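You operate a simulated robot arm through the tools that you are given. There is no shell and no other tool.

Carry out the task below with a simulated robot arm. There is one attempt and no reset: what you move stays moved.

JOB
Put things in order on the supply top. At the end: the red weight stands where the green scoop stood; the brown spacer stands where the orange stop stood; the orange stop stands where the red weight stood; the green scoop is on the grey thin board; the blue shim stands where the brown spacer stood; whatever was shut is shut again. Leave all else as you found it, and nothing knocked over. Set down upright: green scoop.
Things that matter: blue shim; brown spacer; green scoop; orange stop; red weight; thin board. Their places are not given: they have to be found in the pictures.

The check looks at the end state, three seconds after you hand in, the way a careful person would. Anything else that was tipped, shoved, dropped, spilled or broken makes it a failure.

ROBOT AND FRAMES
A 7-joint arm with a two-finger parallel gripper, fixed in place. Base frame: the origin is at the foot of the arm, x ahead of it, y to its left, z up; the work surface is at about z = 86. Units: cm, degrees, N and s.
With the tool pointing down near the work surface it reaches from about 24 to 68 cm from the base axis. Its first joint turns from -66.0 to 66.0 degrees. Payload 2.4 kg.
Tool frame: the origin (TCP) lies between the finger pads and is the grasp point; the fingertips stand 3 cm ahead of it; z points along the fingers, y is the line along which they close. Largest opening 9.4 cm; finger width 2.8, thickness 1; the body of the gripper, 5 by 9.6 cm, starts 5.5 cm behind the TCP.
Orientation is that of the tool frame in the base frame, as a unit quaternion [x, y, z, w]. With the fingers straight down and closing along the base's y, the tool's x points along the base's -x, its y along +y and its z along -z.

CONTROLS
- The arm moves only by the tool jog_arm. Its argument "plan" is a list of rows, each a list of 7 numbers: the shift along the base's x, y, z in cm, then the turn, a rotation vector about the base's x, y, z in rad, then the closure, from 0 (fully open) to 1 (shut). In form: [[x, y, z, wx, wy, wz, claw], ...]. A call has 1 to 20 rows; each row is the pose to reach, as a shift and turn from the pose commanded when the call began. Each row takes 0.2 s and may step no farther than 5 cm and 8.6 degrees from the row before; otherwise, or with a gripper value out of range, the whole call is refused. A pose out of reach is approached as far as the arm can. The call stops where the force on the tool passes 40 N (or 10 N more than at its start, if that is more) or the arm is blocked; 0.2 s more then pass. Each finger travels about 15.3 cm/s and halts on what it meets, pressing with about 37 N; the grip force reading is that of the motor and also rises with nothing between the fingers. The clock runs only during rows and for 0.2 s after the last one: add rows that repeat a pose to give the fingers time. It gives the time, the measured TCP pose, the force on the tool (base axes), the opening and the grip force at its end, in the units of the frame above (readings bear some noise), with the torque about the TCP (base axes, N m) and any sound that the robot's microphone picked up.
- Cameras (640 x 400 px; columns grow to the right, rows downward): "scene" is fixed at [4.58, 48.78, 143.46]; the picture's right is [-0.62, -0.79, 0.00], its down [-0.52, 0.41, -0.75] and it looks along [0.59, -0.47, -0.66] (base axes); focal length 299 px, centre (320, 200). "wrist" rides on the gripper at [7.6, 1.4, -10.2] in the tool frame; the picture's right is [-0.18, 0.98, 0.00], its down [-0.75, -0.14, -0.64] and it looks along [-0.63, -0.12, 0.77] (tool axes); focal length 243 px, centre (320, 200).
- snapshot(camera): a new picture of that camera. No time passes.
- locate(camera, pixels): there is no depth. For up to 12 entries [column, row, z] of the newest picture of that camera ("zoom" is the newest enlarged one), the place [x, y] in the base frame at which the ray of that pixel passes the height z, good to about 0.3 cm. No time passes.
- enlarge(camera, box): a new picture of the part [left, top, right, bottom] of that camera's present view, enlarged. No time passes.
- sign_off(): hands the job in; it is judged then, once.

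Unless the task says otherwise, let go and move clear before handing in.

The tools are called after "Emit:" by a JSON object that holds its "op" and its "data". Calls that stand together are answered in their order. jog_arm: Moves the arm, as the interface text tells. Its arguments: {"type":"object","properties":{"plan":{"type":"array","items":{"type":"array","items":{"type":"number"}}}},"required":["plan"]} The other tools are called the same way: snapshot (camera) takes a picture; locate (camera, pixels) gives the place at which the rays of pixels pass given heights; enlarge (camera, box) takes an enlarged picture of a part of a camera's view; sign_off () hands the job in.

At the start:

```text
time: 0.0
ee_pos: [44.33, 12.7, 113.71]
tcp_rot: [0.0, 1.0, 0.0, 0.0]
wrist_force: [0.8, 0.3, 0.6]
moment: [0.01, 0.01, -0.01]
finger_gap: 9.41
grip_force: 0.1
```

scene: 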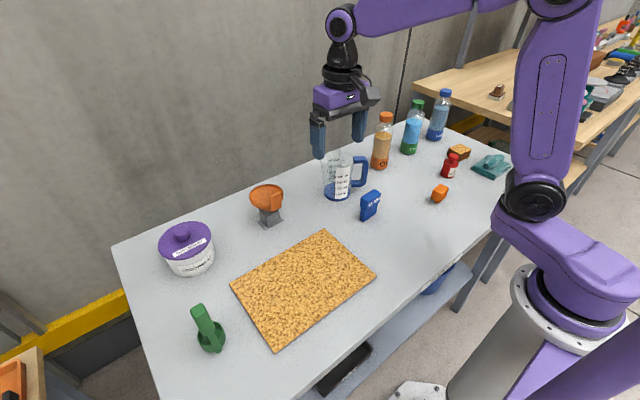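
wrist: 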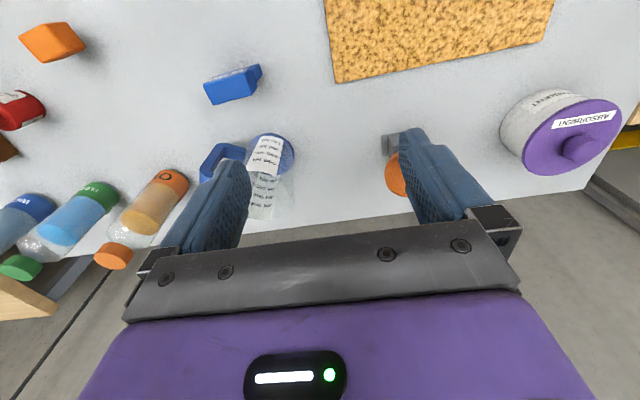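

The scene picture shows a cork-coloured mat near (305,285), a green scoop at (208,330), an orange item at (440,193), a red one at (450,165), a blue one at (370,205), and a brown one at (459,152). I don't see an obvious grey thin board yet, so I'll enlarge parts of the scene.

Emit:
{"op": "enlarge", "data": {"camera": "scene", "box": [400, 80, 560, 220]}}

Emit:
{"op": "enlarge", "data": {"camera": "scene", "box": [120, 180, 280, 380]}}

Emit:
{"op": "enlarge", "data": {"camera": "scene", "box": [230, 120, 410, 240]}}

Emit:
{"op": "enlarge", "data": {"camera": "scene", "box": [220, 220, 480, 400]}}

```text
2.86 times, centred on (480, 150) of scene
```

zoom: 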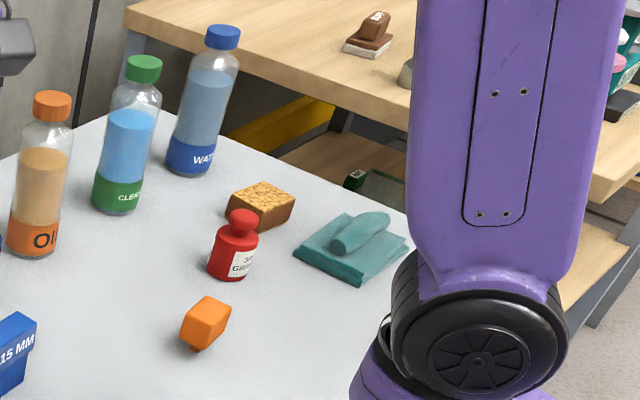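

```text
2.00 times, centred on (200, 280) of scene
```

zoom: 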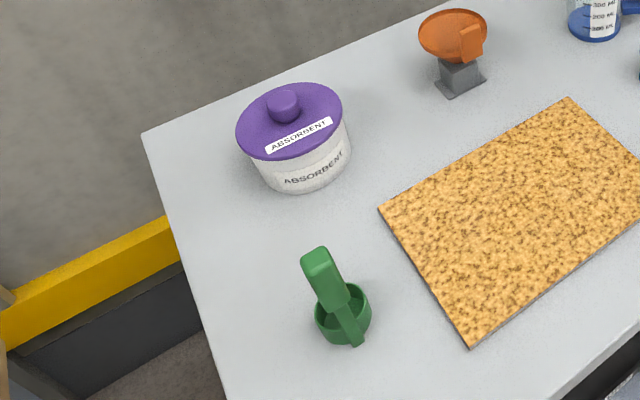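

```text
3.33 times, centred on (320, 180) of scene
```

zoom: 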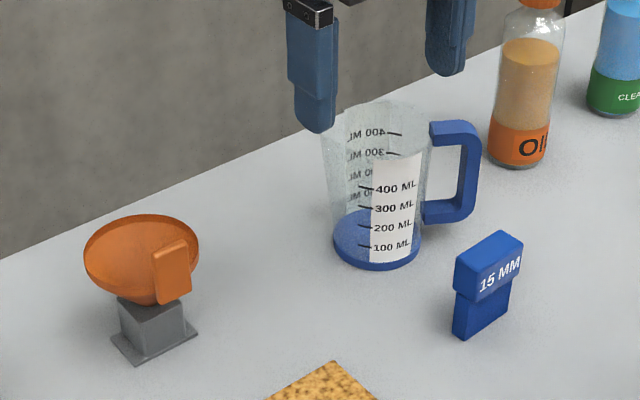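

```text
2.22 times, centred on (350, 310) of scene
```

zoom: 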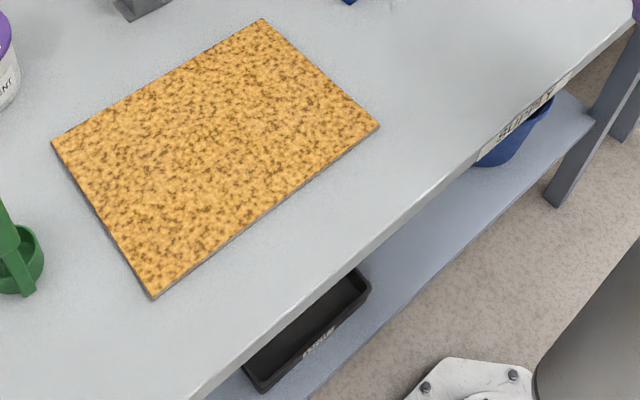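

The zooms show a red weight, a brown cork-topped block, an orange block, a blue "15 MM" block, a green scoop, and a cork-textured board with a grey edge. I'll locate all of these on the table.

Emit:
{"op": "locate", "data": {"camera": "scene", "pixels": [[211, 345, 86], [230, 287, 86], [326, 231, 86], [376, 275, 86], [278, 344, 86], [369, 215, 86], [439, 199, 86], [449, 174, 86], [459, 158, 86], [270, 222, 86], [190, 268, 86], [340, 195, 86]]}}

Emit:
{"op": "locate", "data": {"camera": "scene", "pixels": [[490, 172, 86], [382, 166, 86], [410, 150, 86], [433, 137, 86], [114, 245, 86], [454, 128, 86], [510, 160, 86], [170, 399, 86], [300, 399, 86], [495, 240, 86]]}}

Emit:
{"op": "enlarge", "data": {"camera": "wrist", "box": [0, 0, 320, 200]}}

Emit:
{"op": "enlarge", "data": {"camera": "wrist", "box": [320, 0, 640, 200]}}

```text
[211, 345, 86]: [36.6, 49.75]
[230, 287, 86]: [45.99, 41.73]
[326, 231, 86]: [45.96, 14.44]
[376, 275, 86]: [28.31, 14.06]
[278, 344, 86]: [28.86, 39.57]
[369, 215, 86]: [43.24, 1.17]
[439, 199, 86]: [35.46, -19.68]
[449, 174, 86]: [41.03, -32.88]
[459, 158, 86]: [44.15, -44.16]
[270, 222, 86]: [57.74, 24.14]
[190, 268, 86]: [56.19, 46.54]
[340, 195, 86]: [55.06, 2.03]
```

```text
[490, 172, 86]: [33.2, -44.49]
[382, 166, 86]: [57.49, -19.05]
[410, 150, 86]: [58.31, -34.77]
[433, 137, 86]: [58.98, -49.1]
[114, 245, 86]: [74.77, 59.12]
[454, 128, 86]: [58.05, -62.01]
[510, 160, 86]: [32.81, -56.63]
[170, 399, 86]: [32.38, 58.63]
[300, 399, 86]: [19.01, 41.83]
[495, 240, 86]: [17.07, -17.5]
```

```text
2.00 times, centred on (160, 100) of wrist
```

zoom: 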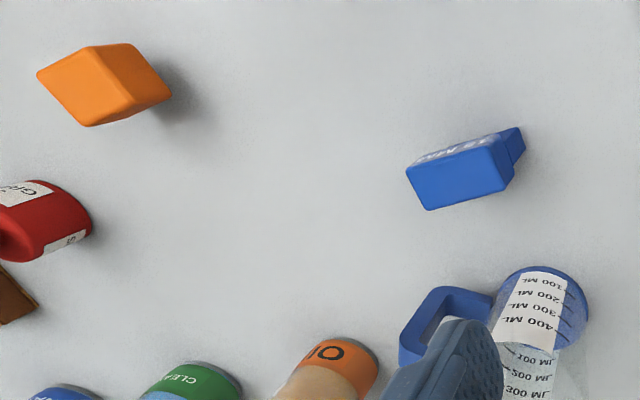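

```text
2.00 times, centred on (480, 100) of wrist
```

zoom: 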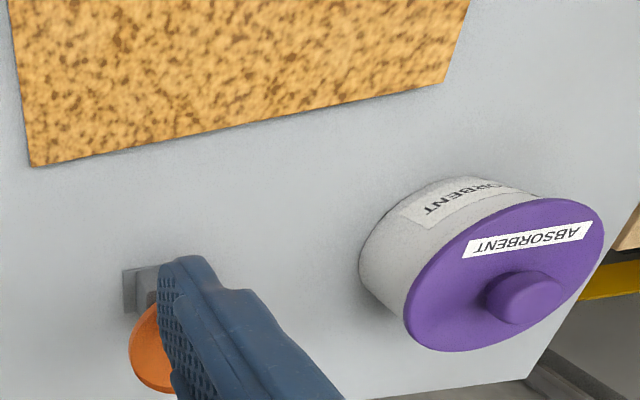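

The objects sit roughly at scoop (36.6,49.8), blue (43,1), orange (35.5,-19.7), red (41,-33), and brown (44,-44). I'll move the gripper high toward the scoop to get a closer wrist view.

Emit:
{"op": "jog_arm", "data": {"plan": [[-1.5, 4.5, 0, 0, 0, 0, 0], [-3, 9, 0, 0, 0, 0, 0], [-4.5, 13.5, 0, 0, 0, 0, 0], [-6, 18, 0, 0, 0, 0, 0], [-7.5, 22.5, 0, 0, 0, 0, 0], [-9, 27, 0, 0, 0, 0, 0], [-10, 31, 0, 0, 0, 0, 0]]}}

```text
time: 1.6
ee_pos: [34.4, 43.87, 113.61]
tcp_rot: [0.0, 1.0, 0.001, 0.001]
wrist_force: [1.0, -0.4, -1.3]
moment: [0.02, 0.02, -0.03]
finger_gap: 9.4
grip_force: 0.0
```

The arm is now at (34.4,43.9,113.6) with no contact. I'll take wrist and scene pictures of the scoop.

Emit:
{"op": "snapshot", "data": {"camera": "wrist"}}

Emit:
{"op": "snapshot", "data": {"camera": "scene"}}

```text
taken
```

wrist: 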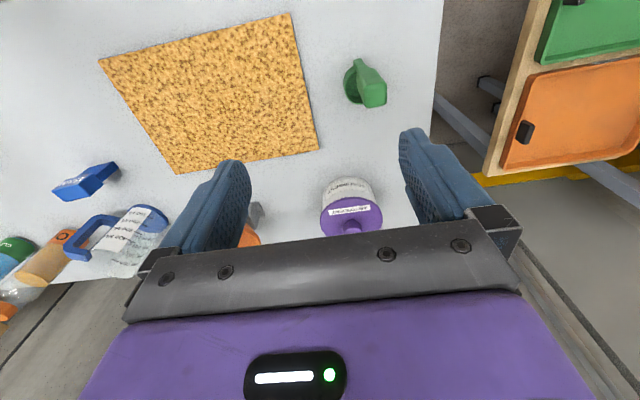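

```text
taken
```

scene: 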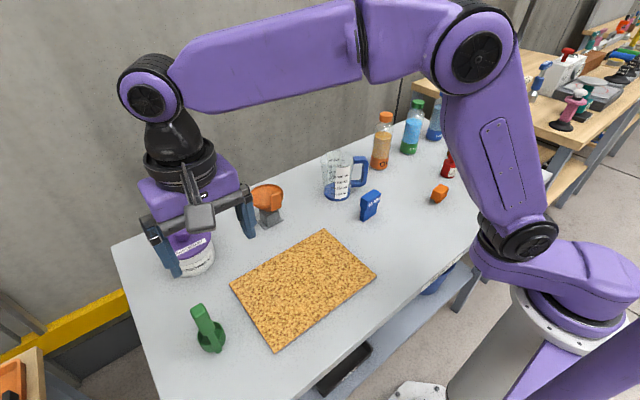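

The scoop shows at (365,82) in the wrist picture; I'll enlarge it in both views.

Emit:
{"op": "enlarge", "data": {"camera": "wrist", "box": [315, 40, 415, 120]}}

Emit:
{"op": "enlarge", "data": {"camera": "scene", "box": [170, 290, 250, 370]}}

Emit:
{"op": "locate", "data": {"camera": "wrist", "pixels": [[356, 85, 86], [373, 90, 94], [360, 62, 91], [101, 58, 86.5], [290, 13, 86.5], [318, 150, 86.5], [177, 174, 86.5]]}}

```text
5.00 times, centred on (365, 80) of wrist
```

zoom: 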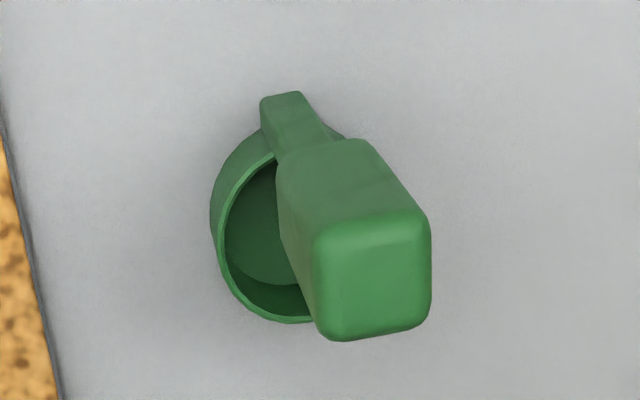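

```text
5.00 times, centred on (210, 330) of scene
```

zoom: 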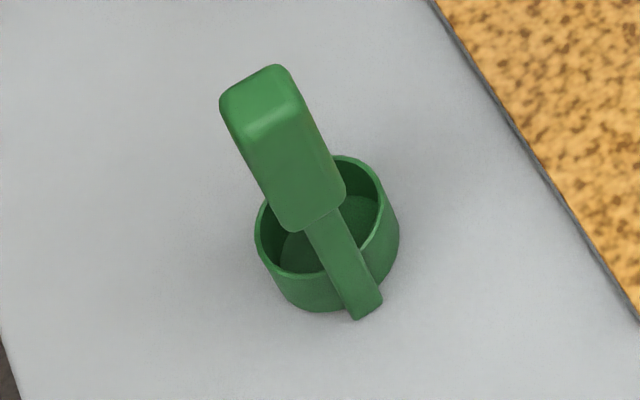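

```text
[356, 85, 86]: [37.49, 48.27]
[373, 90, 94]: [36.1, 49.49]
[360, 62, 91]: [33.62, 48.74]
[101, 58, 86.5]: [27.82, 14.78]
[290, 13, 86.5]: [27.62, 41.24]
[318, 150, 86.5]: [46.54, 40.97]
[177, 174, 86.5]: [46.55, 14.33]
```

The handle appears vertical: the block runs from wrist (375,95) down to the strip end at (358,59). I'll triangulate the handle's height from both cameras.

Emit:
{"op": "locate", "data": {"camera": "wrist", "pixels": [[375.4, 95, 92], [375.4, 95, 96], [375.4, 95, 100], [358, 59, 86], [358, 59, 88], [358, 59, 90], [355, 104, 90], [343, 79, 90], [367, 66, 90]]}}

Emit:
{"op": "locate", "data": {"camera": "scene", "pixels": [[198.4, 308, 92], [198.4, 308, 96], [198.4, 308, 100], [219, 353, 86], [219, 353, 88], [219, 353, 90], [198, 340, 90], [224, 337, 90], [213, 323, 90]]}}

```text
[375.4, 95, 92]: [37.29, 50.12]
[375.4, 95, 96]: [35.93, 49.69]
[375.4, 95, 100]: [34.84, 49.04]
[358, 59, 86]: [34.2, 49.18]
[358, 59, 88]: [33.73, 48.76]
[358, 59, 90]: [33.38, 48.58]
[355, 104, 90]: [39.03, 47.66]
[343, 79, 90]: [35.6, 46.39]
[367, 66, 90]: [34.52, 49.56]
```

```text
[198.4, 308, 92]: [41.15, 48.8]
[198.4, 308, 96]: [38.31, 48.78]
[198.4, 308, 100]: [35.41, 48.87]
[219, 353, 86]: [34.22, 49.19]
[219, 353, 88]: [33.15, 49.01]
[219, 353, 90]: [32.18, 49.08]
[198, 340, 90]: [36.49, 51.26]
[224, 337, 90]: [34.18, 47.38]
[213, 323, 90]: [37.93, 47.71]
```

Both cameras put the handle top near (34.6, 49.0, 101), with the handle vertical and the strip foot at (34.2,49.2,86). I'll measure the cup centre and the board thickness more carefully.

Emit:
{"op": "enlarge", "data": {"camera": "scene", "box": [260, 310, 300, 360]}}

Emit:
{"op": "locate", "data": {"camera": "scene", "pixels": [[211, 333.6, 88], [211, 333.6, 89], [211, 333.6, 90], [197, 334.6, 89], [225, 333, 89], [216, 321, 89]]}}

Emit:
{"op": "locate", "data": {"camera": "wrist", "pixels": [[362, 85.6, 88], [362, 85.6, 89], [362, 85.6, 90], [344, 84, 89], [358, 104.5, 89], [366, 66, 89]]}}

```text
8.00 times, centred on (280, 335) of scene
```

zoom: 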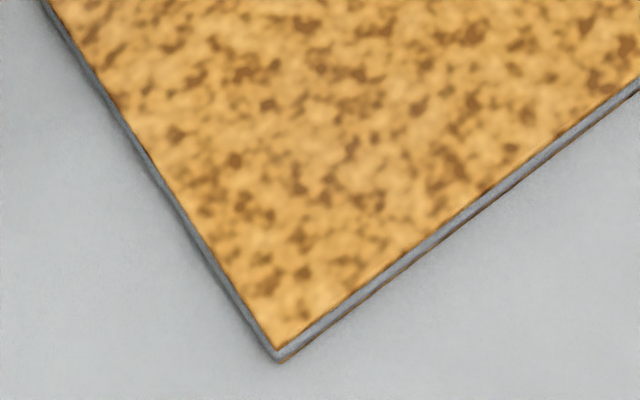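

```text
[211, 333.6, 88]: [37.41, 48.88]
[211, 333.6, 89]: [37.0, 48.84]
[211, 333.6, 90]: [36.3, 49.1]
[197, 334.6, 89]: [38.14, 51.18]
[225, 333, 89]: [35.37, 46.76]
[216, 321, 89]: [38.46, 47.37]
```

```text
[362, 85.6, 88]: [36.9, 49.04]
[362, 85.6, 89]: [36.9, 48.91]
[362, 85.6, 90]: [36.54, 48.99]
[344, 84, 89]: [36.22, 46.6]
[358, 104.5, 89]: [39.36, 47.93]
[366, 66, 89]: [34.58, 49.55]
```

The cup centre is about (36.9,48.9), and the board edge shows about 0.5 cm thick with a grey side, so this is the grey thin board. I'll line up over the handle at (34.5,49.0) and descend with open fingers, stopping short for a check.

Emit:
{"op": "jog_arm", "data": {"plan": [[0.1, 3, 0, 0, 0, 0, 0], [0.1, 5.1, 0, 0, 0, 0, 0], [0.1, 5.1, -3, 0, 0, 0, 0], [0.1, 5.1, -6, 0, 0, 0, 0], [0.1, 5.1, -8, 0, 0, 0, 0]]}}

Emit:
{"op": "snapshot", "data": {"camera": "wrist"}}

Emit:
{"op": "snapshot", "data": {"camera": "scene"}}

```text
time: 2.8
ee_pos: [34.47, 48.87, 105.68]
tcp_rot: [-0.001, 1.0, 0.0, -0.001]
wrist_force: [0.0, 0.4, -0.6]
moment: [-0.02, -0.01, 0.02]
finger_gap: 9.39
grip_force: 0.0
```

```text
taken
```

wrist: 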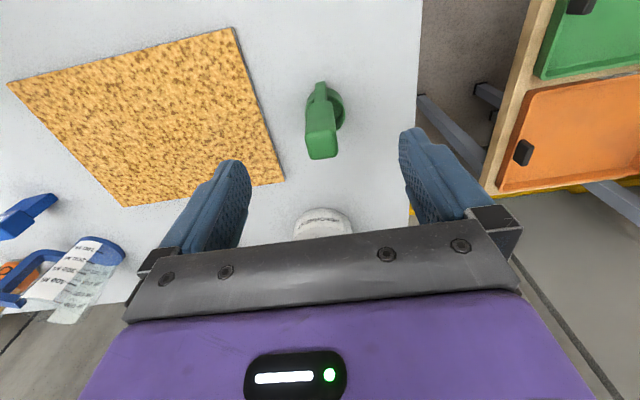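

```text
taken
```

scene: 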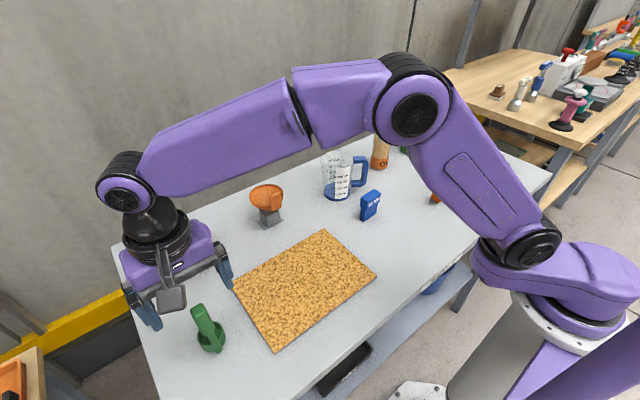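

The handle top is centred at wrist (321,143), as predicted for (34.4,49.0,101). I'll check its rotation with an enlargement before closing.

Emit:
{"op": "enlarge", "data": {"camera": "wrist", "box": [280, 70, 370, 170]}}

```text
4.00 times, centred on (325, 120) of wrist
```

zoom: 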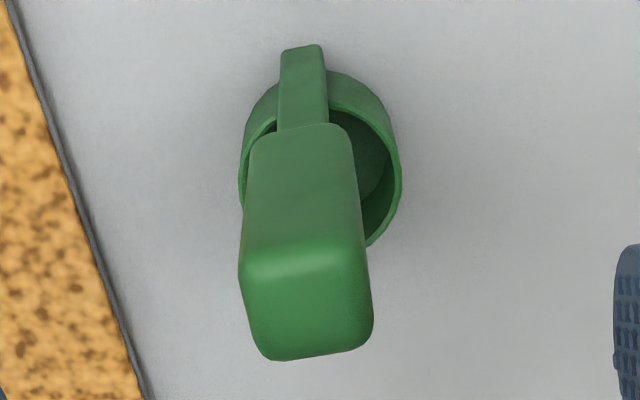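

The handle faces are aligned with base y (edges slope about -9°, matching the image's tilt). I'll descend to z≈97.5 and close on it.

Emit:
{"op": "jog_arm", "data": {"plan": [[0, 0.1, -3, 0, 0, 0, 0], [0, 0.1, -6, 0, 0, 0, 0], [0, 0.1, -8.2, 0, 0, 0, 0], [0, 0.1, -8.2, 0, 0, 0, 0], [0, 0.1, -8.2, 0, 0, 0, 0.6], [0, 0.1, -8.2, 0, 0, 0, 1], [0, 0.1, -8.2, 0, 0, 0, 1], [0, 0.1, -8.2, 0, 0, 0, 1]]}}

Emit:
{"op": "snapshot", "data": {"camera": "wrist"}}

Emit:
{"op": "snapshot", "data": {"camera": "scene"}}

```text
time: 4.6
ee_pos: [34.54, 48.91, 97.52]
tcp_rot: [0.0, 1.0, 0.001, 0.0]
wrist_force: [-0.2, 0.2, 0.0]
moment: [0.01, 0.01, 0.0]
finger_gap: 2.54
grip_force: 37.6
```

```text
taken
```

wrist: 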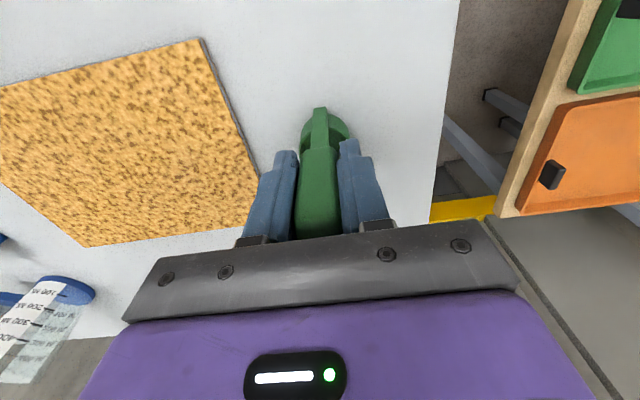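

```text
taken
```

scene: 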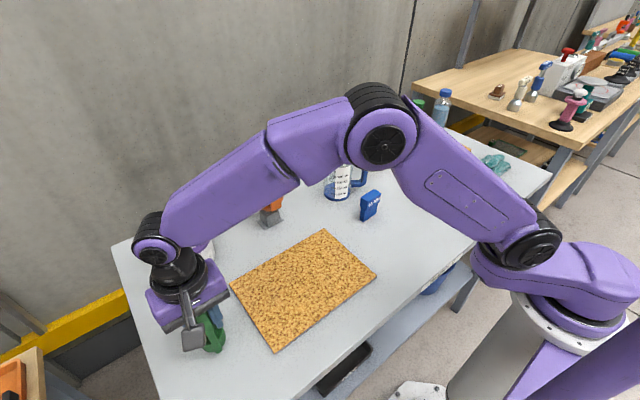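

The grip holds at 2.54 cm gap. I'll lift the scoop 6 cm and carry it over the board centre, stopping above it.

Emit:
{"op": "jog_arm", "data": {"plan": [[0, 0, 0.5, 0, 0, 0, 1], [0, 0, 2, 0, 0, 0, 1], [0, 0, 4, 0, 0, 0, 1], [0, 0, 6, 0, 0, 0, 1], [0, -2, 6, 0, 0, 0, 1], [0, -5, 6, 0, 0, 0, 1], [0, -8, 6, 0, 0, 0, 1], [0, -11, 6, 0, 0, 0, 1], [0, -14, 6, 0, 0, 0, 1], [0, -17, 6, 0, 0, 0, 1], [0, -19.5, 6, 0, 0, 0, 1], [0, -21, 6, 0, 0, 0, 1], [0, -21, 6, 0, 0, 0, 1]]}}

Emit:
{"op": "snapshot", "data": {"camera": "scene"}}

Emit:
{"op": "snapshot", "data": {"camera": "wrist"}}

```text
time: 7.4
ee_pos: [34.47, 27.99, 103.57]
tcp_rot: [0.001, 1.0, 0.0, 0.0]
wrist_force: [-0.4, -0.8, -1.1]
moment: [-0.01, -0.01, 0.02]
finger_gap: 2.5
grip_force: 37.2
```

```text
taken
```

scene: 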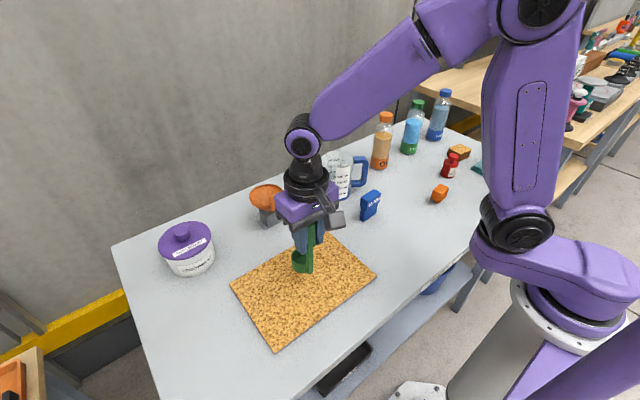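

```text
taken
```

wrist: 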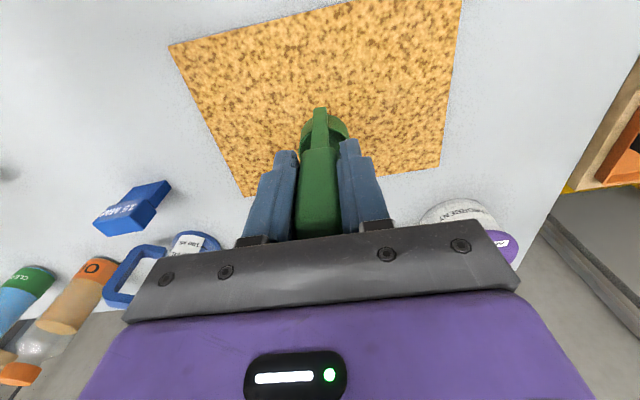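

The scoop is held upright over the board centre. I'll lower it to just above the board top (TCP z≈98.3) and then in small steps feel for contact.

Emit:
{"op": "jog_arm", "data": {"plan": [[0, 0, -2, 0, 0, 0, 1], [0, 0, -4, 0, 0, 0, 1], [0, 0, -5, 0, 0, 0, 1], [0, 0, -5.2, 0, 0, 0, 1], [0, 0, -5.2, 0, 0, 0, 1]]}}

Emit:
{"op": "jog_arm", "data": {"plan": [[0, 0, -0.15, 0, 0, 0, 1], [0, 0, -0.15, 0, 0, 0, 1]]}}

Emit:
{"op": "jog_arm", "data": {"plan": [[0, 0, -0.1, 0, 0, 0, 1], [0, 0, -0.1, 0, 0, 0, 1]]}}

```text
time: 8.6
ee_pos: [34.51, 28.09, 98.47]
tcp_rot: [0.0, 1.0, 0.001, 0.001]
wrist_force: [-5.7, -3.9, 29.9]
moment: [-0.31, -0.08, -0.07]
finger_gap: 2.51
grip_force: 37.1
```

```text
time: 9.2
ee_pos: [34.49, 28.0, 98.12]
tcp_rot: [0.0, 1.0, 0.001, 0.0]
wrist_force: [-3.1, -1.7, 28.1]
moment: [-0.13, -0.43, -0.03]
finger_gap: 2.56
grip_force: 37.1
```

```text
time: 9.8
ee_pos: [34.53, 28.06, 98.08]
tcp_rot: [0.0, 1.0, 0.0, 0.0]
wrist_force: [-2.6, -0.4, 28.9]
moment: [-0.06, -0.42, -0.02]
finger_gap: 2.5
grip_force: 36.7
```

Contact force is about 29 N, so the scoop is resting on the board. I'll ease off the pressure slightly and look before releasing.

Emit:
{"op": "jog_arm", "data": {"plan": [[0, 0, 0.1, 0, 0, 0, 1], [0, 0, 0.1, 0, 0, 0, 1]]}}

Emit:
{"op": "enlarge", "data": {"camera": "scene", "box": [250, 190, 370, 300]}}

Emit:
{"op": "enlarge", "data": {"camera": "wrist", "box": [250, 80, 400, 240]}}

```text
time: 10.4
ee_pos: [34.46, 27.95, 98.14]
tcp_rot: [-0.001, 1.0, 0.0, 0.0]
wrist_force: [1.5, 1.4, 5.9]
moment: [0.15, -0.46, 0.01]
finger_gap: 2.52
grip_force: 36.8
```

```text
3.64 times, centred on (310, 245) of scene
```

zoom: 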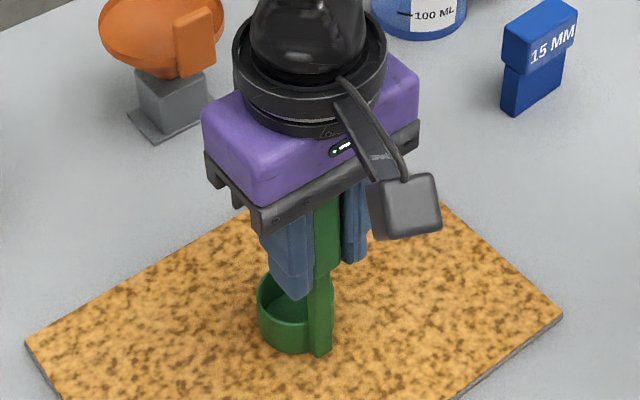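

```text
2.50 times, centred on (325, 160) of wrist
```

zoom: 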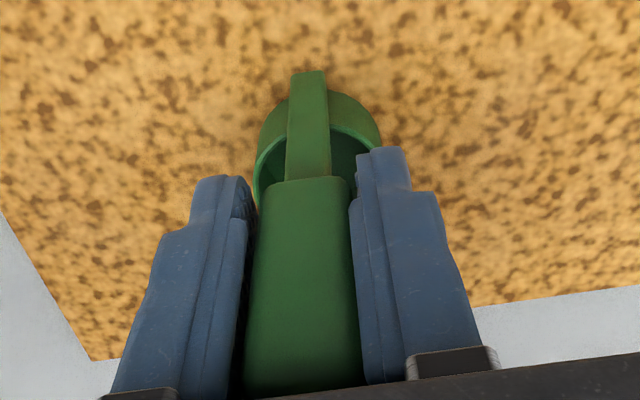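

The scoop stands on the board with a light 6 N contact. I'll open gradually and retreat straight up.

Emit:
{"op": "jog_arm", "data": {"plan": [[0, 0, 0, 0, 0, 0, 0.7], [0, 0, 0, 0, 0, 0, 0.6], [0, 0, 0, 0, 0, 0, 0.3], [0, 0, 0, 0, 0, 0, 0.2], [0, 0, 2, 0, 0, 0, 0.2], [0, 0, 5, 0, 0, 0, 0.2], [0, 0, 9, 0, 0, 0, 0], [0, 0, 14, 0, 0, 0, 0], [0, -4, 17, 0, 0, 0, 0], [0, -8, 17, 0, 0, 0, 0], [0, -12, 17, 0, 0, 0, 0], [0, -16, 17, 0, 0, 0, 0], [0, -20, 17, 0, 0, 0, 0], [0, -24, 17, 0, 0, 0, 0], [0, -28, 17, 0, 0, 0, 0], [0, -32, 17, 0, 0, 0, 0], [0, -36, 17, 0, 0, 0, 0], [0, -40, 17, 0, 0, 0, 0], [0, -44, 17, 0, 0, 0, 0], [0, -48, 17, 0, 0, 0, 0]]}}

Emit:
{"op": "snapshot", "data": {"camera": "scene"}}

Emit:
{"op": "snapshot", "data": {"camera": "wrist"}}

```text
time: 14.6
ee_pos: [34.53, -20.08, 115.1]
tcp_rot: [-0.001, 1.0, 0.0, 0.0]
wrist_force: [-0.4, -0.3, -0.1]
moment: [0.01, -0.01, 0.02]
finger_gap: 9.42
grip_force: 0.0
```

```text
taken
```

scene: 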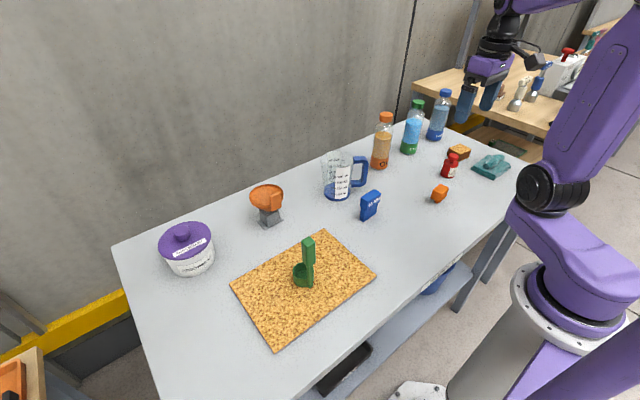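

```text
taken
```

wrist: 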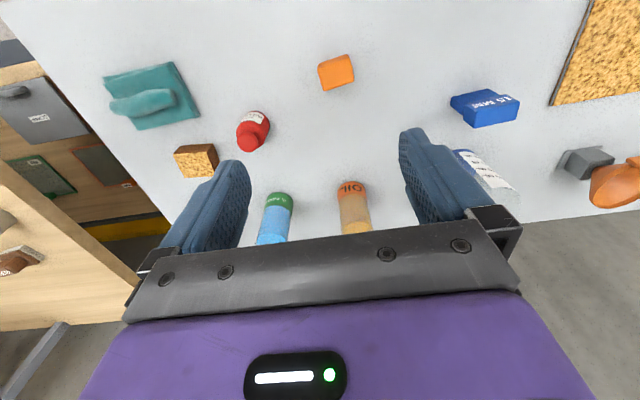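

The scoop stands upright on the board in the scene view at (307,265). The wrist now sees red at (253,130), orange at (337,72), and brown at (196,160); I'll enlarge them.

Emit:
{"op": "enlarge", "data": {"camera": "wrist", "box": [160, 40, 360, 190]}}

Emit:
{"op": "enlarge", "data": {"camera": "scene", "box": [420, 130, 530, 215]}}

Emit:
{"op": "enlarge", "data": {"camera": "scene", "box": [260, 220, 360, 300]}}

Emit:
{"op": "enlarge", "data": {"camera": "wrist", "box": [430, 60, 560, 150]}}

```text
2.67 times, centred on (260, 115) of wrist
```

zoom: 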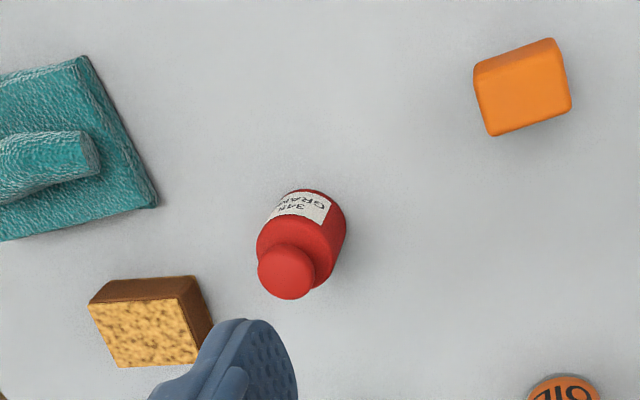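

```text
4.71 times, centred on (475, 172) of scene
```

zoom: 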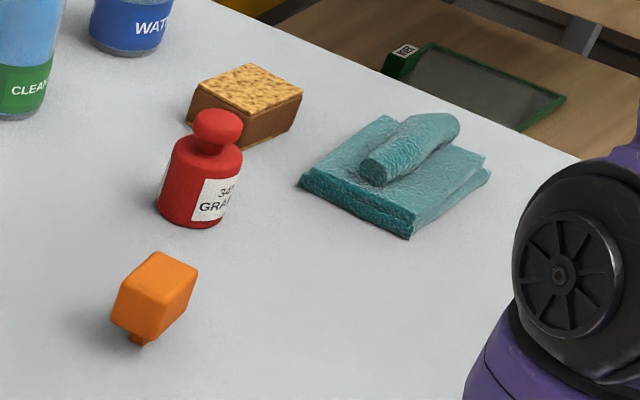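

```text
5.00 times, centred on (310, 260) of scene
```

zoom: 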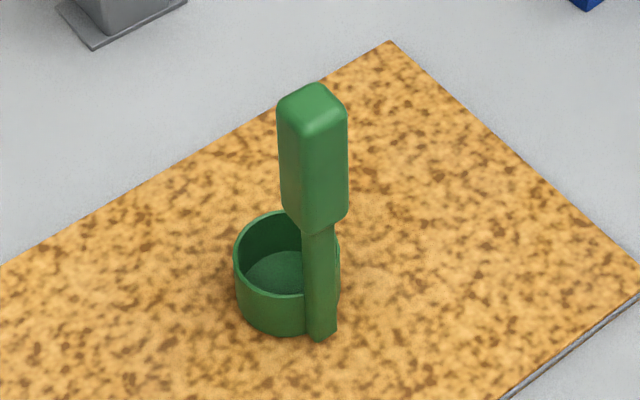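

```text
4.44 times, centred on (495, 105) of wrist
```

zoom: 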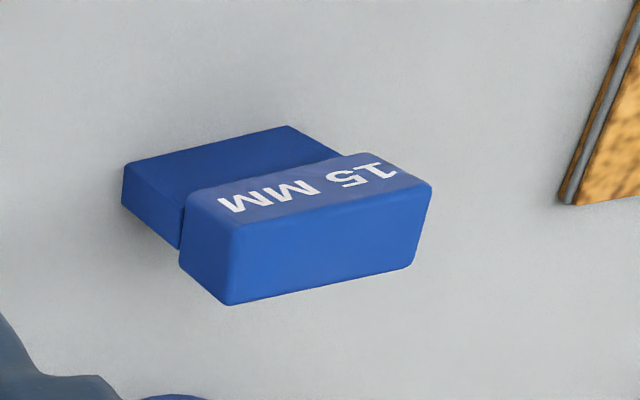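

The scoop stands well. Now I'll take tighter enlargements of orange, red, and brown in the scene view to measure corners.

Emit:
{"op": "enlarge", "data": {"camera": "scene", "box": [424, 178, 456, 208]}}

Emit:
{"op": "enlarge", "data": {"camera": "scene", "box": [430, 140, 474, 182]}}

Emit:
{"op": "enlarge", "data": {"camera": "wrist", "box": [310, 45, 366, 100]}}

Emit:
{"op": "enlarge", "data": {"camera": "wrist", "box": [170, 100, 290, 185]}}

```text
13.33 times, centred on (440, 193) of scene
```

zoom: 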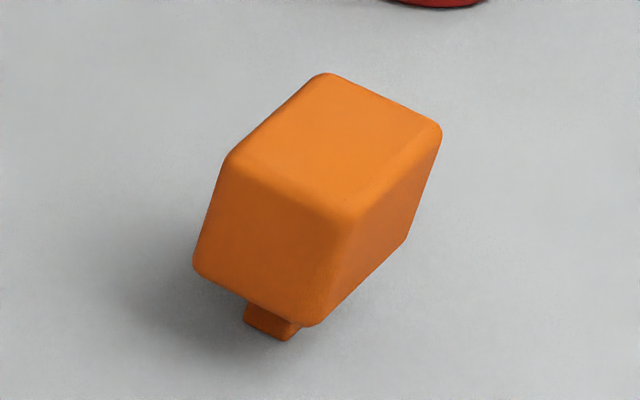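

```text
9.52 times, centred on (452, 161) of scene
```

zoom: 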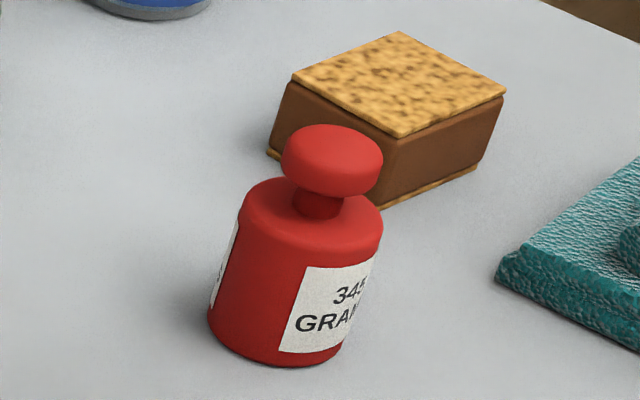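

```text
7.27 times, centred on (338, 72) of wrist
```

zoom: 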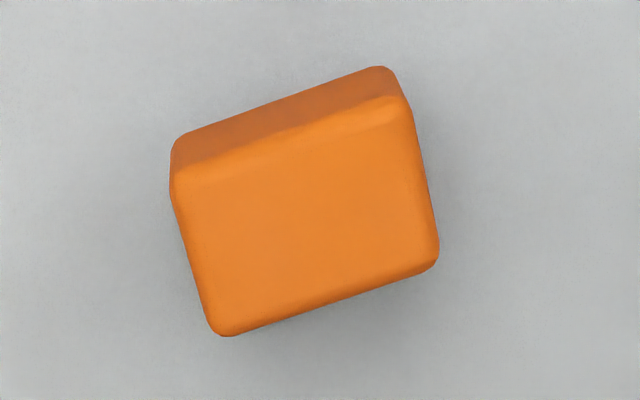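

```text
4.71 times, centred on (230, 142) of wrist
```

zoom: 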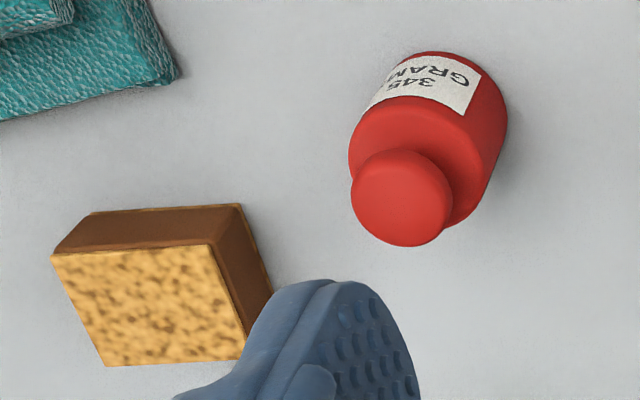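

I'll triangulate the top faces of orange, red, and brown from the two cameras.

Emit:
{"op": "locate", "data": {"camera": "scene", "pixels": [[441.2, 188.9, 90], [441.2, 188.9, 92], [441.2, 188.9, 94], [453.3, 155.2, 92], [453.3, 155.2, 94], [453.3, 155.2, 96], [460.3, 148.9, 88], [460.3, 148.9, 90], [460.3, 148.9, 92]]}}

Emit:
{"op": "locate", "data": {"camera": "wrist", "pixels": [[336.6, 74.75, 90], [336.6, 74.75, 92], [336.6, 74.75, 94], [247.4, 141.4, 92], [247.4, 141.4, 94], [247.4, 141.4, 96], [194.7, 164.4, 88], [194.7, 164.4, 90], [194.7, 164.4, 92]]}}

```text
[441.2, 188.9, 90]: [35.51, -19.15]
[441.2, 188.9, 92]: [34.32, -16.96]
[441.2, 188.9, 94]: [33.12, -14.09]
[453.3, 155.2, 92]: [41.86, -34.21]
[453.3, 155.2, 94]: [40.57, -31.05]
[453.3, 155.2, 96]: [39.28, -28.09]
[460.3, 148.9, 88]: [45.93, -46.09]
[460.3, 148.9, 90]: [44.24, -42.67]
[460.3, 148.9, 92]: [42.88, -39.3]
```

```text
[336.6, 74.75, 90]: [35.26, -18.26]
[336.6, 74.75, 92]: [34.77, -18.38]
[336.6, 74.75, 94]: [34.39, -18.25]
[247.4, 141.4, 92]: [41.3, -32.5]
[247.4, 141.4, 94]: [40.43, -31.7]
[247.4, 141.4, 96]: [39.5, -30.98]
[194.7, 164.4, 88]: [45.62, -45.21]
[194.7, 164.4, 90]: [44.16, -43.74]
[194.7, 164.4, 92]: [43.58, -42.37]
```

Triangulation gives orange at (35.05,-18.3) with top z≈90.8, red at (40.8,-31.9) with top ≈93.5, and brown at (45.0,-44.5) with top ≈88.9. I'll move over the red weight to refine its centre.

Emit:
{"op": "jog_arm", "data": {"plan": [[1.6, -3, 0, 0, 0, 0, 0], [3.2, -6, 0, 0, 0, 0, 0], [4.8, -9, 0, 0, 0, 0, 0], [6.3, -11.8, 0, 0, 0, 0, 0], [6.3, -11.8, -4, 0, 0, 0, 0], [6.3, -11.8, -8, 0, 0, 0, 0], [6.3, -11.8, -11, 0, 0, 0, 0], [6.3, -11.8, -11, 0, 0, 0, 0]]}}

Emit:
{"op": "snapshot", "data": {"camera": "wrist"}}

Emit:
{"op": "enlarge", "data": {"camera": "wrist", "box": [240, 60, 400, 180]}}

Emit:
{"op": "snapshot", "data": {"camera": "scene"}}

```text
time: 16.4
ee_pos: [40.72, -31.77, 104.07]
tcp_rot: [0.0, 1.0, 0.0, -0.001]
wrist_force: [-0.3, -0.1, 0.1]
moment: [0.0, 0.0, 0.0]
finger_gap: 9.39
grip_force: 0.0
```

```text
taken
```

wrist: 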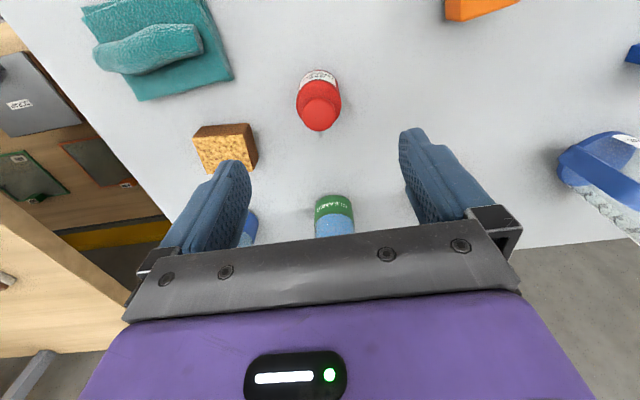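

```text
3.33 times, centred on (320, 120) of wrist
```

zoom: 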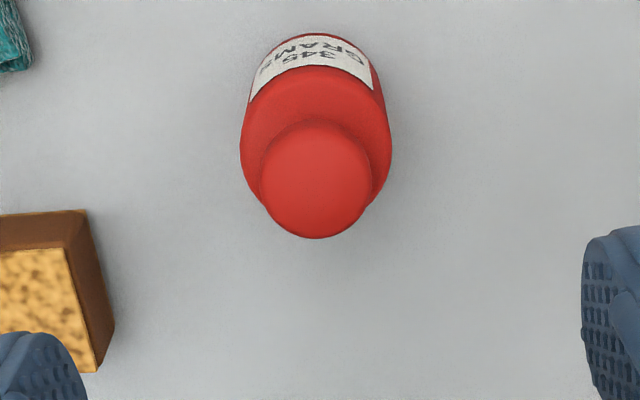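

```text
taken
```

scene: 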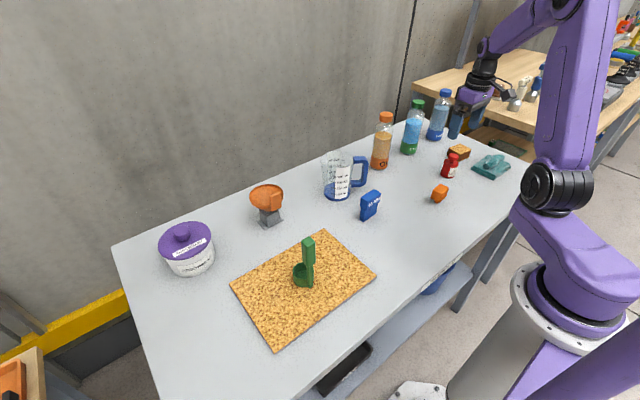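

The knob sits at wrist (319,114.6) and the body centre column is about 318.8; I'll locate these.

Emit:
{"op": "locate", "data": {"camera": "wrist", "pixels": [[319.1, 114.6, 93], [319.1, 114.6, 93.5], [318.8, 103.5, 91], [296, 103, 91], [341.5, 103, 91], [317, 70.5, 86], [319, 139, 93]]}}

Emit:
{"op": "locate", "data": {"camera": "scene", "pixels": [[447, 175, 86], [453.3, 155.2, 93], [453.3, 155.2, 93.5], [437, 191, 86]]}}

```text
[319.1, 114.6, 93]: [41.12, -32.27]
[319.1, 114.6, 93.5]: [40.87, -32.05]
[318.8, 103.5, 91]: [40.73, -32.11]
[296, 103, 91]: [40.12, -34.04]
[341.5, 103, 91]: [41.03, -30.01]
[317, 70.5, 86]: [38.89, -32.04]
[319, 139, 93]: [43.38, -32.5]
```

```text
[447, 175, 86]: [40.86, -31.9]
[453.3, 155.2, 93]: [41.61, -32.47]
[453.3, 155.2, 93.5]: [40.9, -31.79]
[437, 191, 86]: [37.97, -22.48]
```

Red's centre is (40.9,-32.05) with body diameter about 4.1 cm. I'll descend to TCP z≈89.8 around the body and close.

Emit:
{"op": "jog_arm", "data": {"plan": [[0.18, -0.28, -4, 0, 0, 0, 0], [0.18, -0.28, -8, 0, 0, 0, 0], [0.18, -0.28, -11, 0, 0, 0, 0], [0.18, -0.28, -13.2, 0, 0, 0, 0], [0.18, -0.28, -14.2, 0, 0, 0, 0], [0.18, -0.28, -14.2, 0, 0, 0, 0.3], [0.18, -0.28, -14.2, 0, 0, 0, 0.5], [0.18, -0.28, -14.2, 0, 0, 0, 0.7], [0.18, -0.28, -14.2, 0, 0, 0, 1], [0.18, -0.28, -14.2, 0, 0, 0, 1]]}}

Emit:
{"op": "snapshot", "data": {"camera": "wrist"}}

Emit:
{"op": "enlarge", "data": {"camera": "scene", "box": [400, 100, 520, 210]}}

```text
time: 18.6
ee_pos: [40.99, -32.01, 89.94]
tcp_rot: [0.0, 1.0, 0.0, -0.001]
wrist_force: [-0.4, 0.5, -0.3]
moment: [0.01, -0.02, 0.0]
finger_gap: 4.34
grip_force: 36.7
```

```text
taken
```

wrist: 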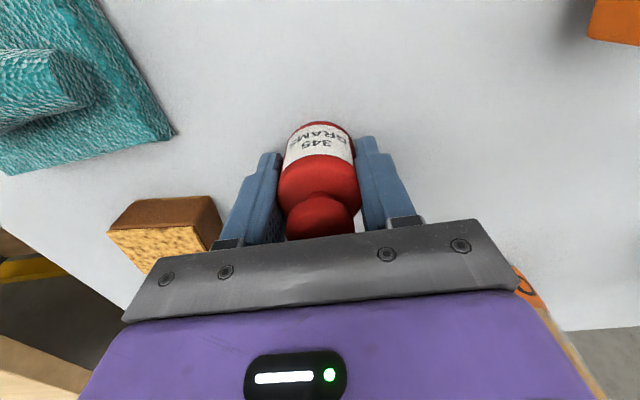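

```text
3.64 times, centred on (460, 155) of scene
```

zoom: 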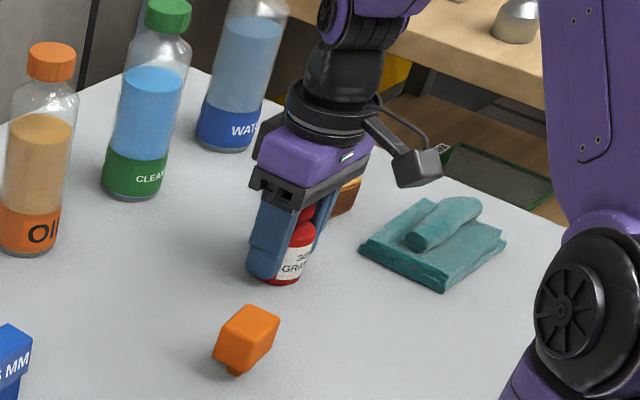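

The weight is gripped at 4.34 cm. I'll lift it 20 cm to clear the scoop handle and carry it toward +y.

Emit:
{"op": "jog_arm", "data": {"plan": [[0, 0, 0.5, 0, 0, 0, 1], [0, 0, 3, 0, 0, 0, 1], [0, 0, 7, 0, 0, 0, 1], [0, 0, 11.5, 0, 0, 0, 1], [0, 0, 16, 0, 0, 0, 1], [0, 0, 20, 0, 0, 0, 1], [-0.2, 3, 20, 0, 0, 0, 1], [-0.4, 7, 20, 0, 0, 0, 1], [-0.6, 11, 20, 0, 0, 0, 1], [-0.8, 15, 20, 0, 0, 0, 1], [-1, 19, 20, 0, 0, 0, 1], [-1.2, 23, 20, 0, 0, 0, 1], [-1.4, 27, 20, 0, 0, 0, 1], [-1.6, 31, 20, 0, 0, 0, 1], [-1.8, 35, 20, 0, 0, 0, 1], [-2, 39, 20, 0, 0, 0, 1], [-2.2, 43, 20, 0, 0, 0, 1], [-2.4, 47, 20, 0, 0, 0, 1], [-2.6, 51, 20, 0, 0, 0, 1]]}}

```text
time: 22.6
ee_pos: [38.35, 19.11, 109.82]
tcp_rot: [-0.001, 1.0, 0.0, 0.0]
wrist_force: [0.4, -0.1, -3.7]
moment: [0.0, 0.01, 0.0]
finger_gap: 4.34
grip_force: 36.9
```

The load reads 3.7 N with the weight secure at (38.4,19.1,109.8). I'll continue to above (36.7,48.9), then descend partway and look.

Emit:
{"op": "jog_arm", "data": {"plan": [[-0.3, 4, 0, 0, 0, 0, 1], [-0.6, 8, 0, 0, 0, 0, 1], [-0.9, 12, 0, 0, 0, 0, 1], [-1.2, 16, 0, 0, 0, 0, 1], [-1.4, 20, 0, 0, 0, 0, 1], [-1.6, 24, 0, 0, 0, 0, 1], [-1.65, 27.5, 0, 0, 0, 0, 1], [-1.65, 29.8, 0, 0, 0, 0, 1], [-1.65, 29.8, -4, 0, 0, 0, 1], [-1.65, 29.8, -8, 0, 0, 0, 1], [-1.65, 29.8, -12, 0, 0, 0, 1], [-1.65, 29.8, -16, 0, 0, 0, 1], [-1.65, 29.8, -18, 0, 0, 0, 1], [-1.65, 29.8, -18, 0, 0, 0, 1]]}}

Emit:
{"op": "snapshot", "data": {"camera": "scene"}}

Emit:
{"op": "snapshot", "data": {"camera": "wrist"}}

```text
time: 25.6
ee_pos: [36.6, 48.75, 91.92]
tcp_rot: [0.0, 1.0, 0.0, 0.001]
wrist_force: [-0.5, -0.5, -2.5]
moment: [-0.03, 0.01, 0.02]
finger_gap: 4.35
grip_force: 36.7
```

```text
taken
```

scene: 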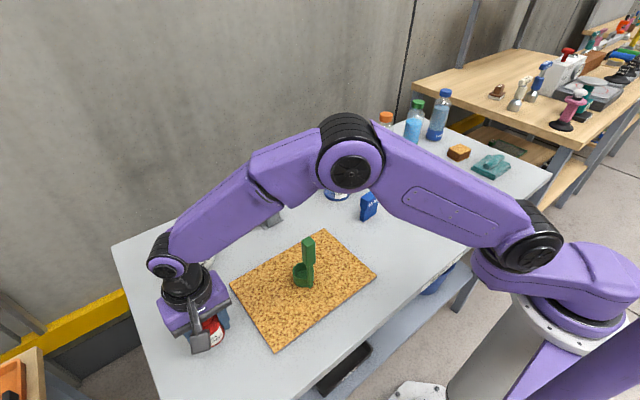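

```text
taken
```

wrist: 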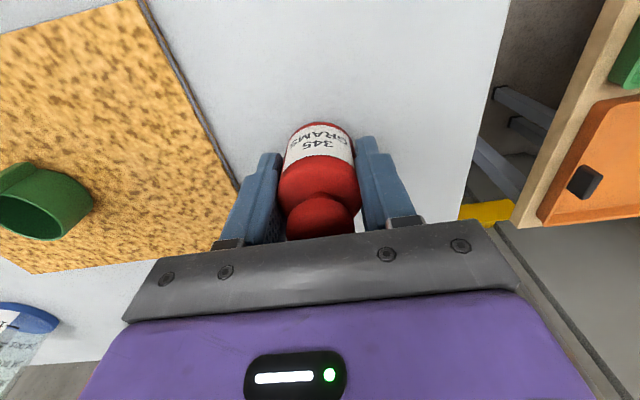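

The weight hovers over the scoop's old spot with clearance from the board. I'll lower it gently to contact.

Emit:
{"op": "jog_arm", "data": {"plan": [[0.15, 0.15, -1, 0, 0, 0, 1], [0.15, 0.15, -1.6, 0, 0, 0, 1], [0.15, 0.15, -1.85, 0, 0, 0, 1], [0.15, 0.15, -1.85, 0, 0, 0, 1]]}}

Emit:
{"op": "jog_arm", "data": {"plan": [[0, 0, -0.1, 0, 0, 0, 1], [0, 0, -0.1, 0, 0, 0, 1]]}}

```text
time: 26.6
ee_pos: [36.8, 48.85, 90.22]
tcp_rot: [0.0, 1.0, 0.001, 0.0]
wrist_force: [0.9, -0.2, -3.5]
moment: [-0.02, -0.02, 0.0]
finger_gap: 4.32
grip_force: 37.1
```

```text
time: 27.2
ee_pos: [36.87, 48.88, 90.09]
tcp_rot: [0.0, 1.0, 0.0, 0.001]
wrist_force: [-0.8, -0.3, -3.4]
moment: [-0.01, -0.01, -0.02]
finger_gap: 4.33
grip_force: 36.9
```

The load is still 3.4 N, so it isn't touching yet at z=90.09. I'll lower a little more.

Emit:
{"op": "jog_arm", "data": {"plan": [[0, 0, -0.1, 0, 0, 0, 1], [0, 0, -0.1, 0, 0, 0, 1]]}}

Emit:
{"op": "jog_arm", "data": {"plan": [[0, 0, -0.06, 0, 0, 0, 1], [0, 0, -0.06, 0, 0, 0, 1]]}}

```text
time: 27.8
ee_pos: [36.81, 48.86, 89.99]
tcp_rot: [0.0, 1.0, 0.0, 0.0]
wrist_force: [-0.3, -1.5, 0.5]
moment: [-0.05, 0.08, 0.05]
finger_gap: 4.33
grip_force: 37.2
```

```text
time: 28.4
ee_pos: [36.89, 48.85, 90.05]
tcp_rot: [0.0, 1.0, 0.0, 0.001]
wrist_force: [-1.8, -3.5, 11.3]
moment: [-0.28, 0.3, 0.07]
finger_gap: 4.33
grip_force: 37.2
```

Contact now reads 11 N upward, so the weight is seated. I'll release and rise straight up.

Emit:
{"op": "jog_arm", "data": {"plan": [[0, 0, 0.05, 0, 0, 0, 0.5], [0, 0, 0.05, 0, 0, 0, 0.4], [0, 0, 0.05, 0, 0, 0, 0.1], [0, 0, 0.05, 0, 0, 0, 0.1], [0, 0, 3, 0, 0, 0, 0.1], [0, 0, 7, 0, 0, 0, 0], [0, 0, 12, 0, 0, 0, 0], [0, 0, 17, 0, 0, 0, 0], [0, 0, 22, 0, 0, 0, 0], [0, -4, 24, 0, 0, 0, 0], [0, -8, 24, 0, 0, 0, 0], [0, -12, 24, 0, 0, 0, 0], [0, -16, 24, 0, 0, 0, 0], [0, -20, 24, 0, 0, 0, 0], [0, -24, 24, 0, 0, 0, 0], [0, -28, 24, 0, 0, 0, 0], [0, -32, 24, 0, 0, 0, 0], [0, -36, 24, 0, 0, 0, 0], [0, -40, 24, 0, 0, 0, 0]]}}

Emit:
{"op": "snapshot", "data": {"camera": "scene"}}

Emit:
{"op": "snapshot", "data": {"camera": "wrist"}}

```text
time: 32.4
ee_pos: [36.82, 8.64, 113.87]
tcp_rot: [0.0, 1.0, -0.001, 0.0]
wrist_force: [-0.8, -0.4, -0.3]
moment: [0.02, 0.0, 0.0]
finger_gap: 9.42
grip_force: 0.1
```

```text
taken
```

scene: 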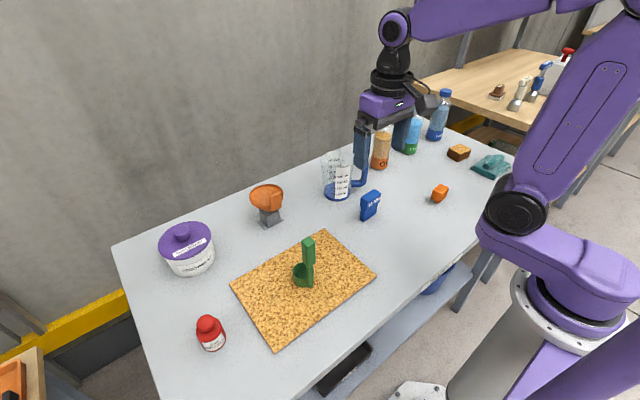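

```text
taken
```

wrist: 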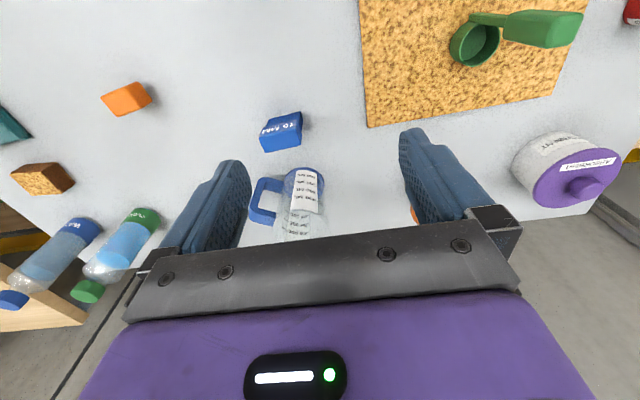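

The red weight stands upright at scene (211,333). Next is the orange stop; I'll move over it for a closer look.

Emit:
{"op": "jog_arm", "data": {"plan": [[-0.3, -4, 0, 0, 0, 0, 0], [-0.6, -8, 0, 0, 0, 0, 0], [-0.9, -12, 0, 0, 0, 0, 0], [-1.2, -16, 0, 0, 0, 0, 0], [-1.4, -20, 0, 0, 0, 0, 0], [-1.6, -24, 0, 0, 0, 0, 0], [-1.8, -26.9, 0, 0, 0, 0, 0], [-1.8, -26.9, -4, 0, 0, 0, 0], [-1.8, -26.9, -8, 0, 0, 0, 0], [-1.8, -26.9, -12, 0, 0, 0, 0], [-1.8, -26.9, -12, 0, 0, 0, 0]]}}

Emit:
{"op": "snapshot", "data": {"camera": "wrist"}}

Emit:
{"op": "enlarge", "data": {"camera": "wrist", "box": [260, 60, 380, 150]}}

```text
time: 34.8
ee_pos: [35.1, -18.07, 101.8]
tcp_rot: [0.001, 1.0, 0.001, 0.001]
wrist_force: [0.5, 0.6, 0.8]
moment: [0.0, 0.0, -0.02]
finger_gap: 9.39
grip_force: 0.0
```

```text
taken
```

wrist: 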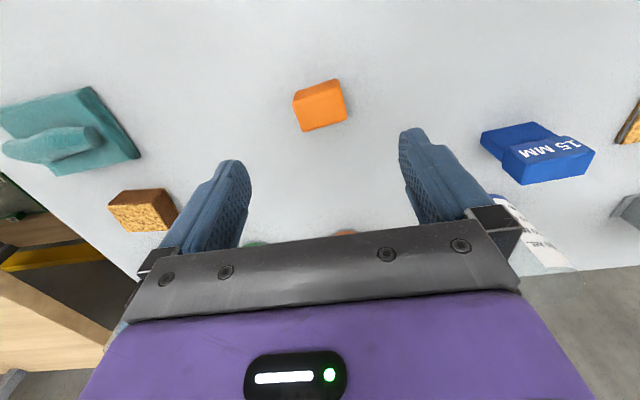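

```text
4.44 times, centred on (320, 105) of wrist
```

zoom: 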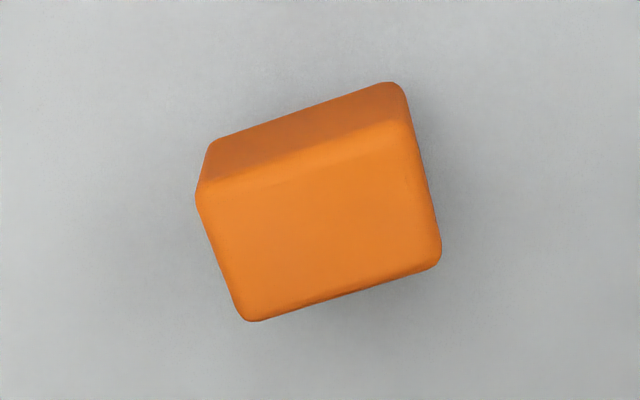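

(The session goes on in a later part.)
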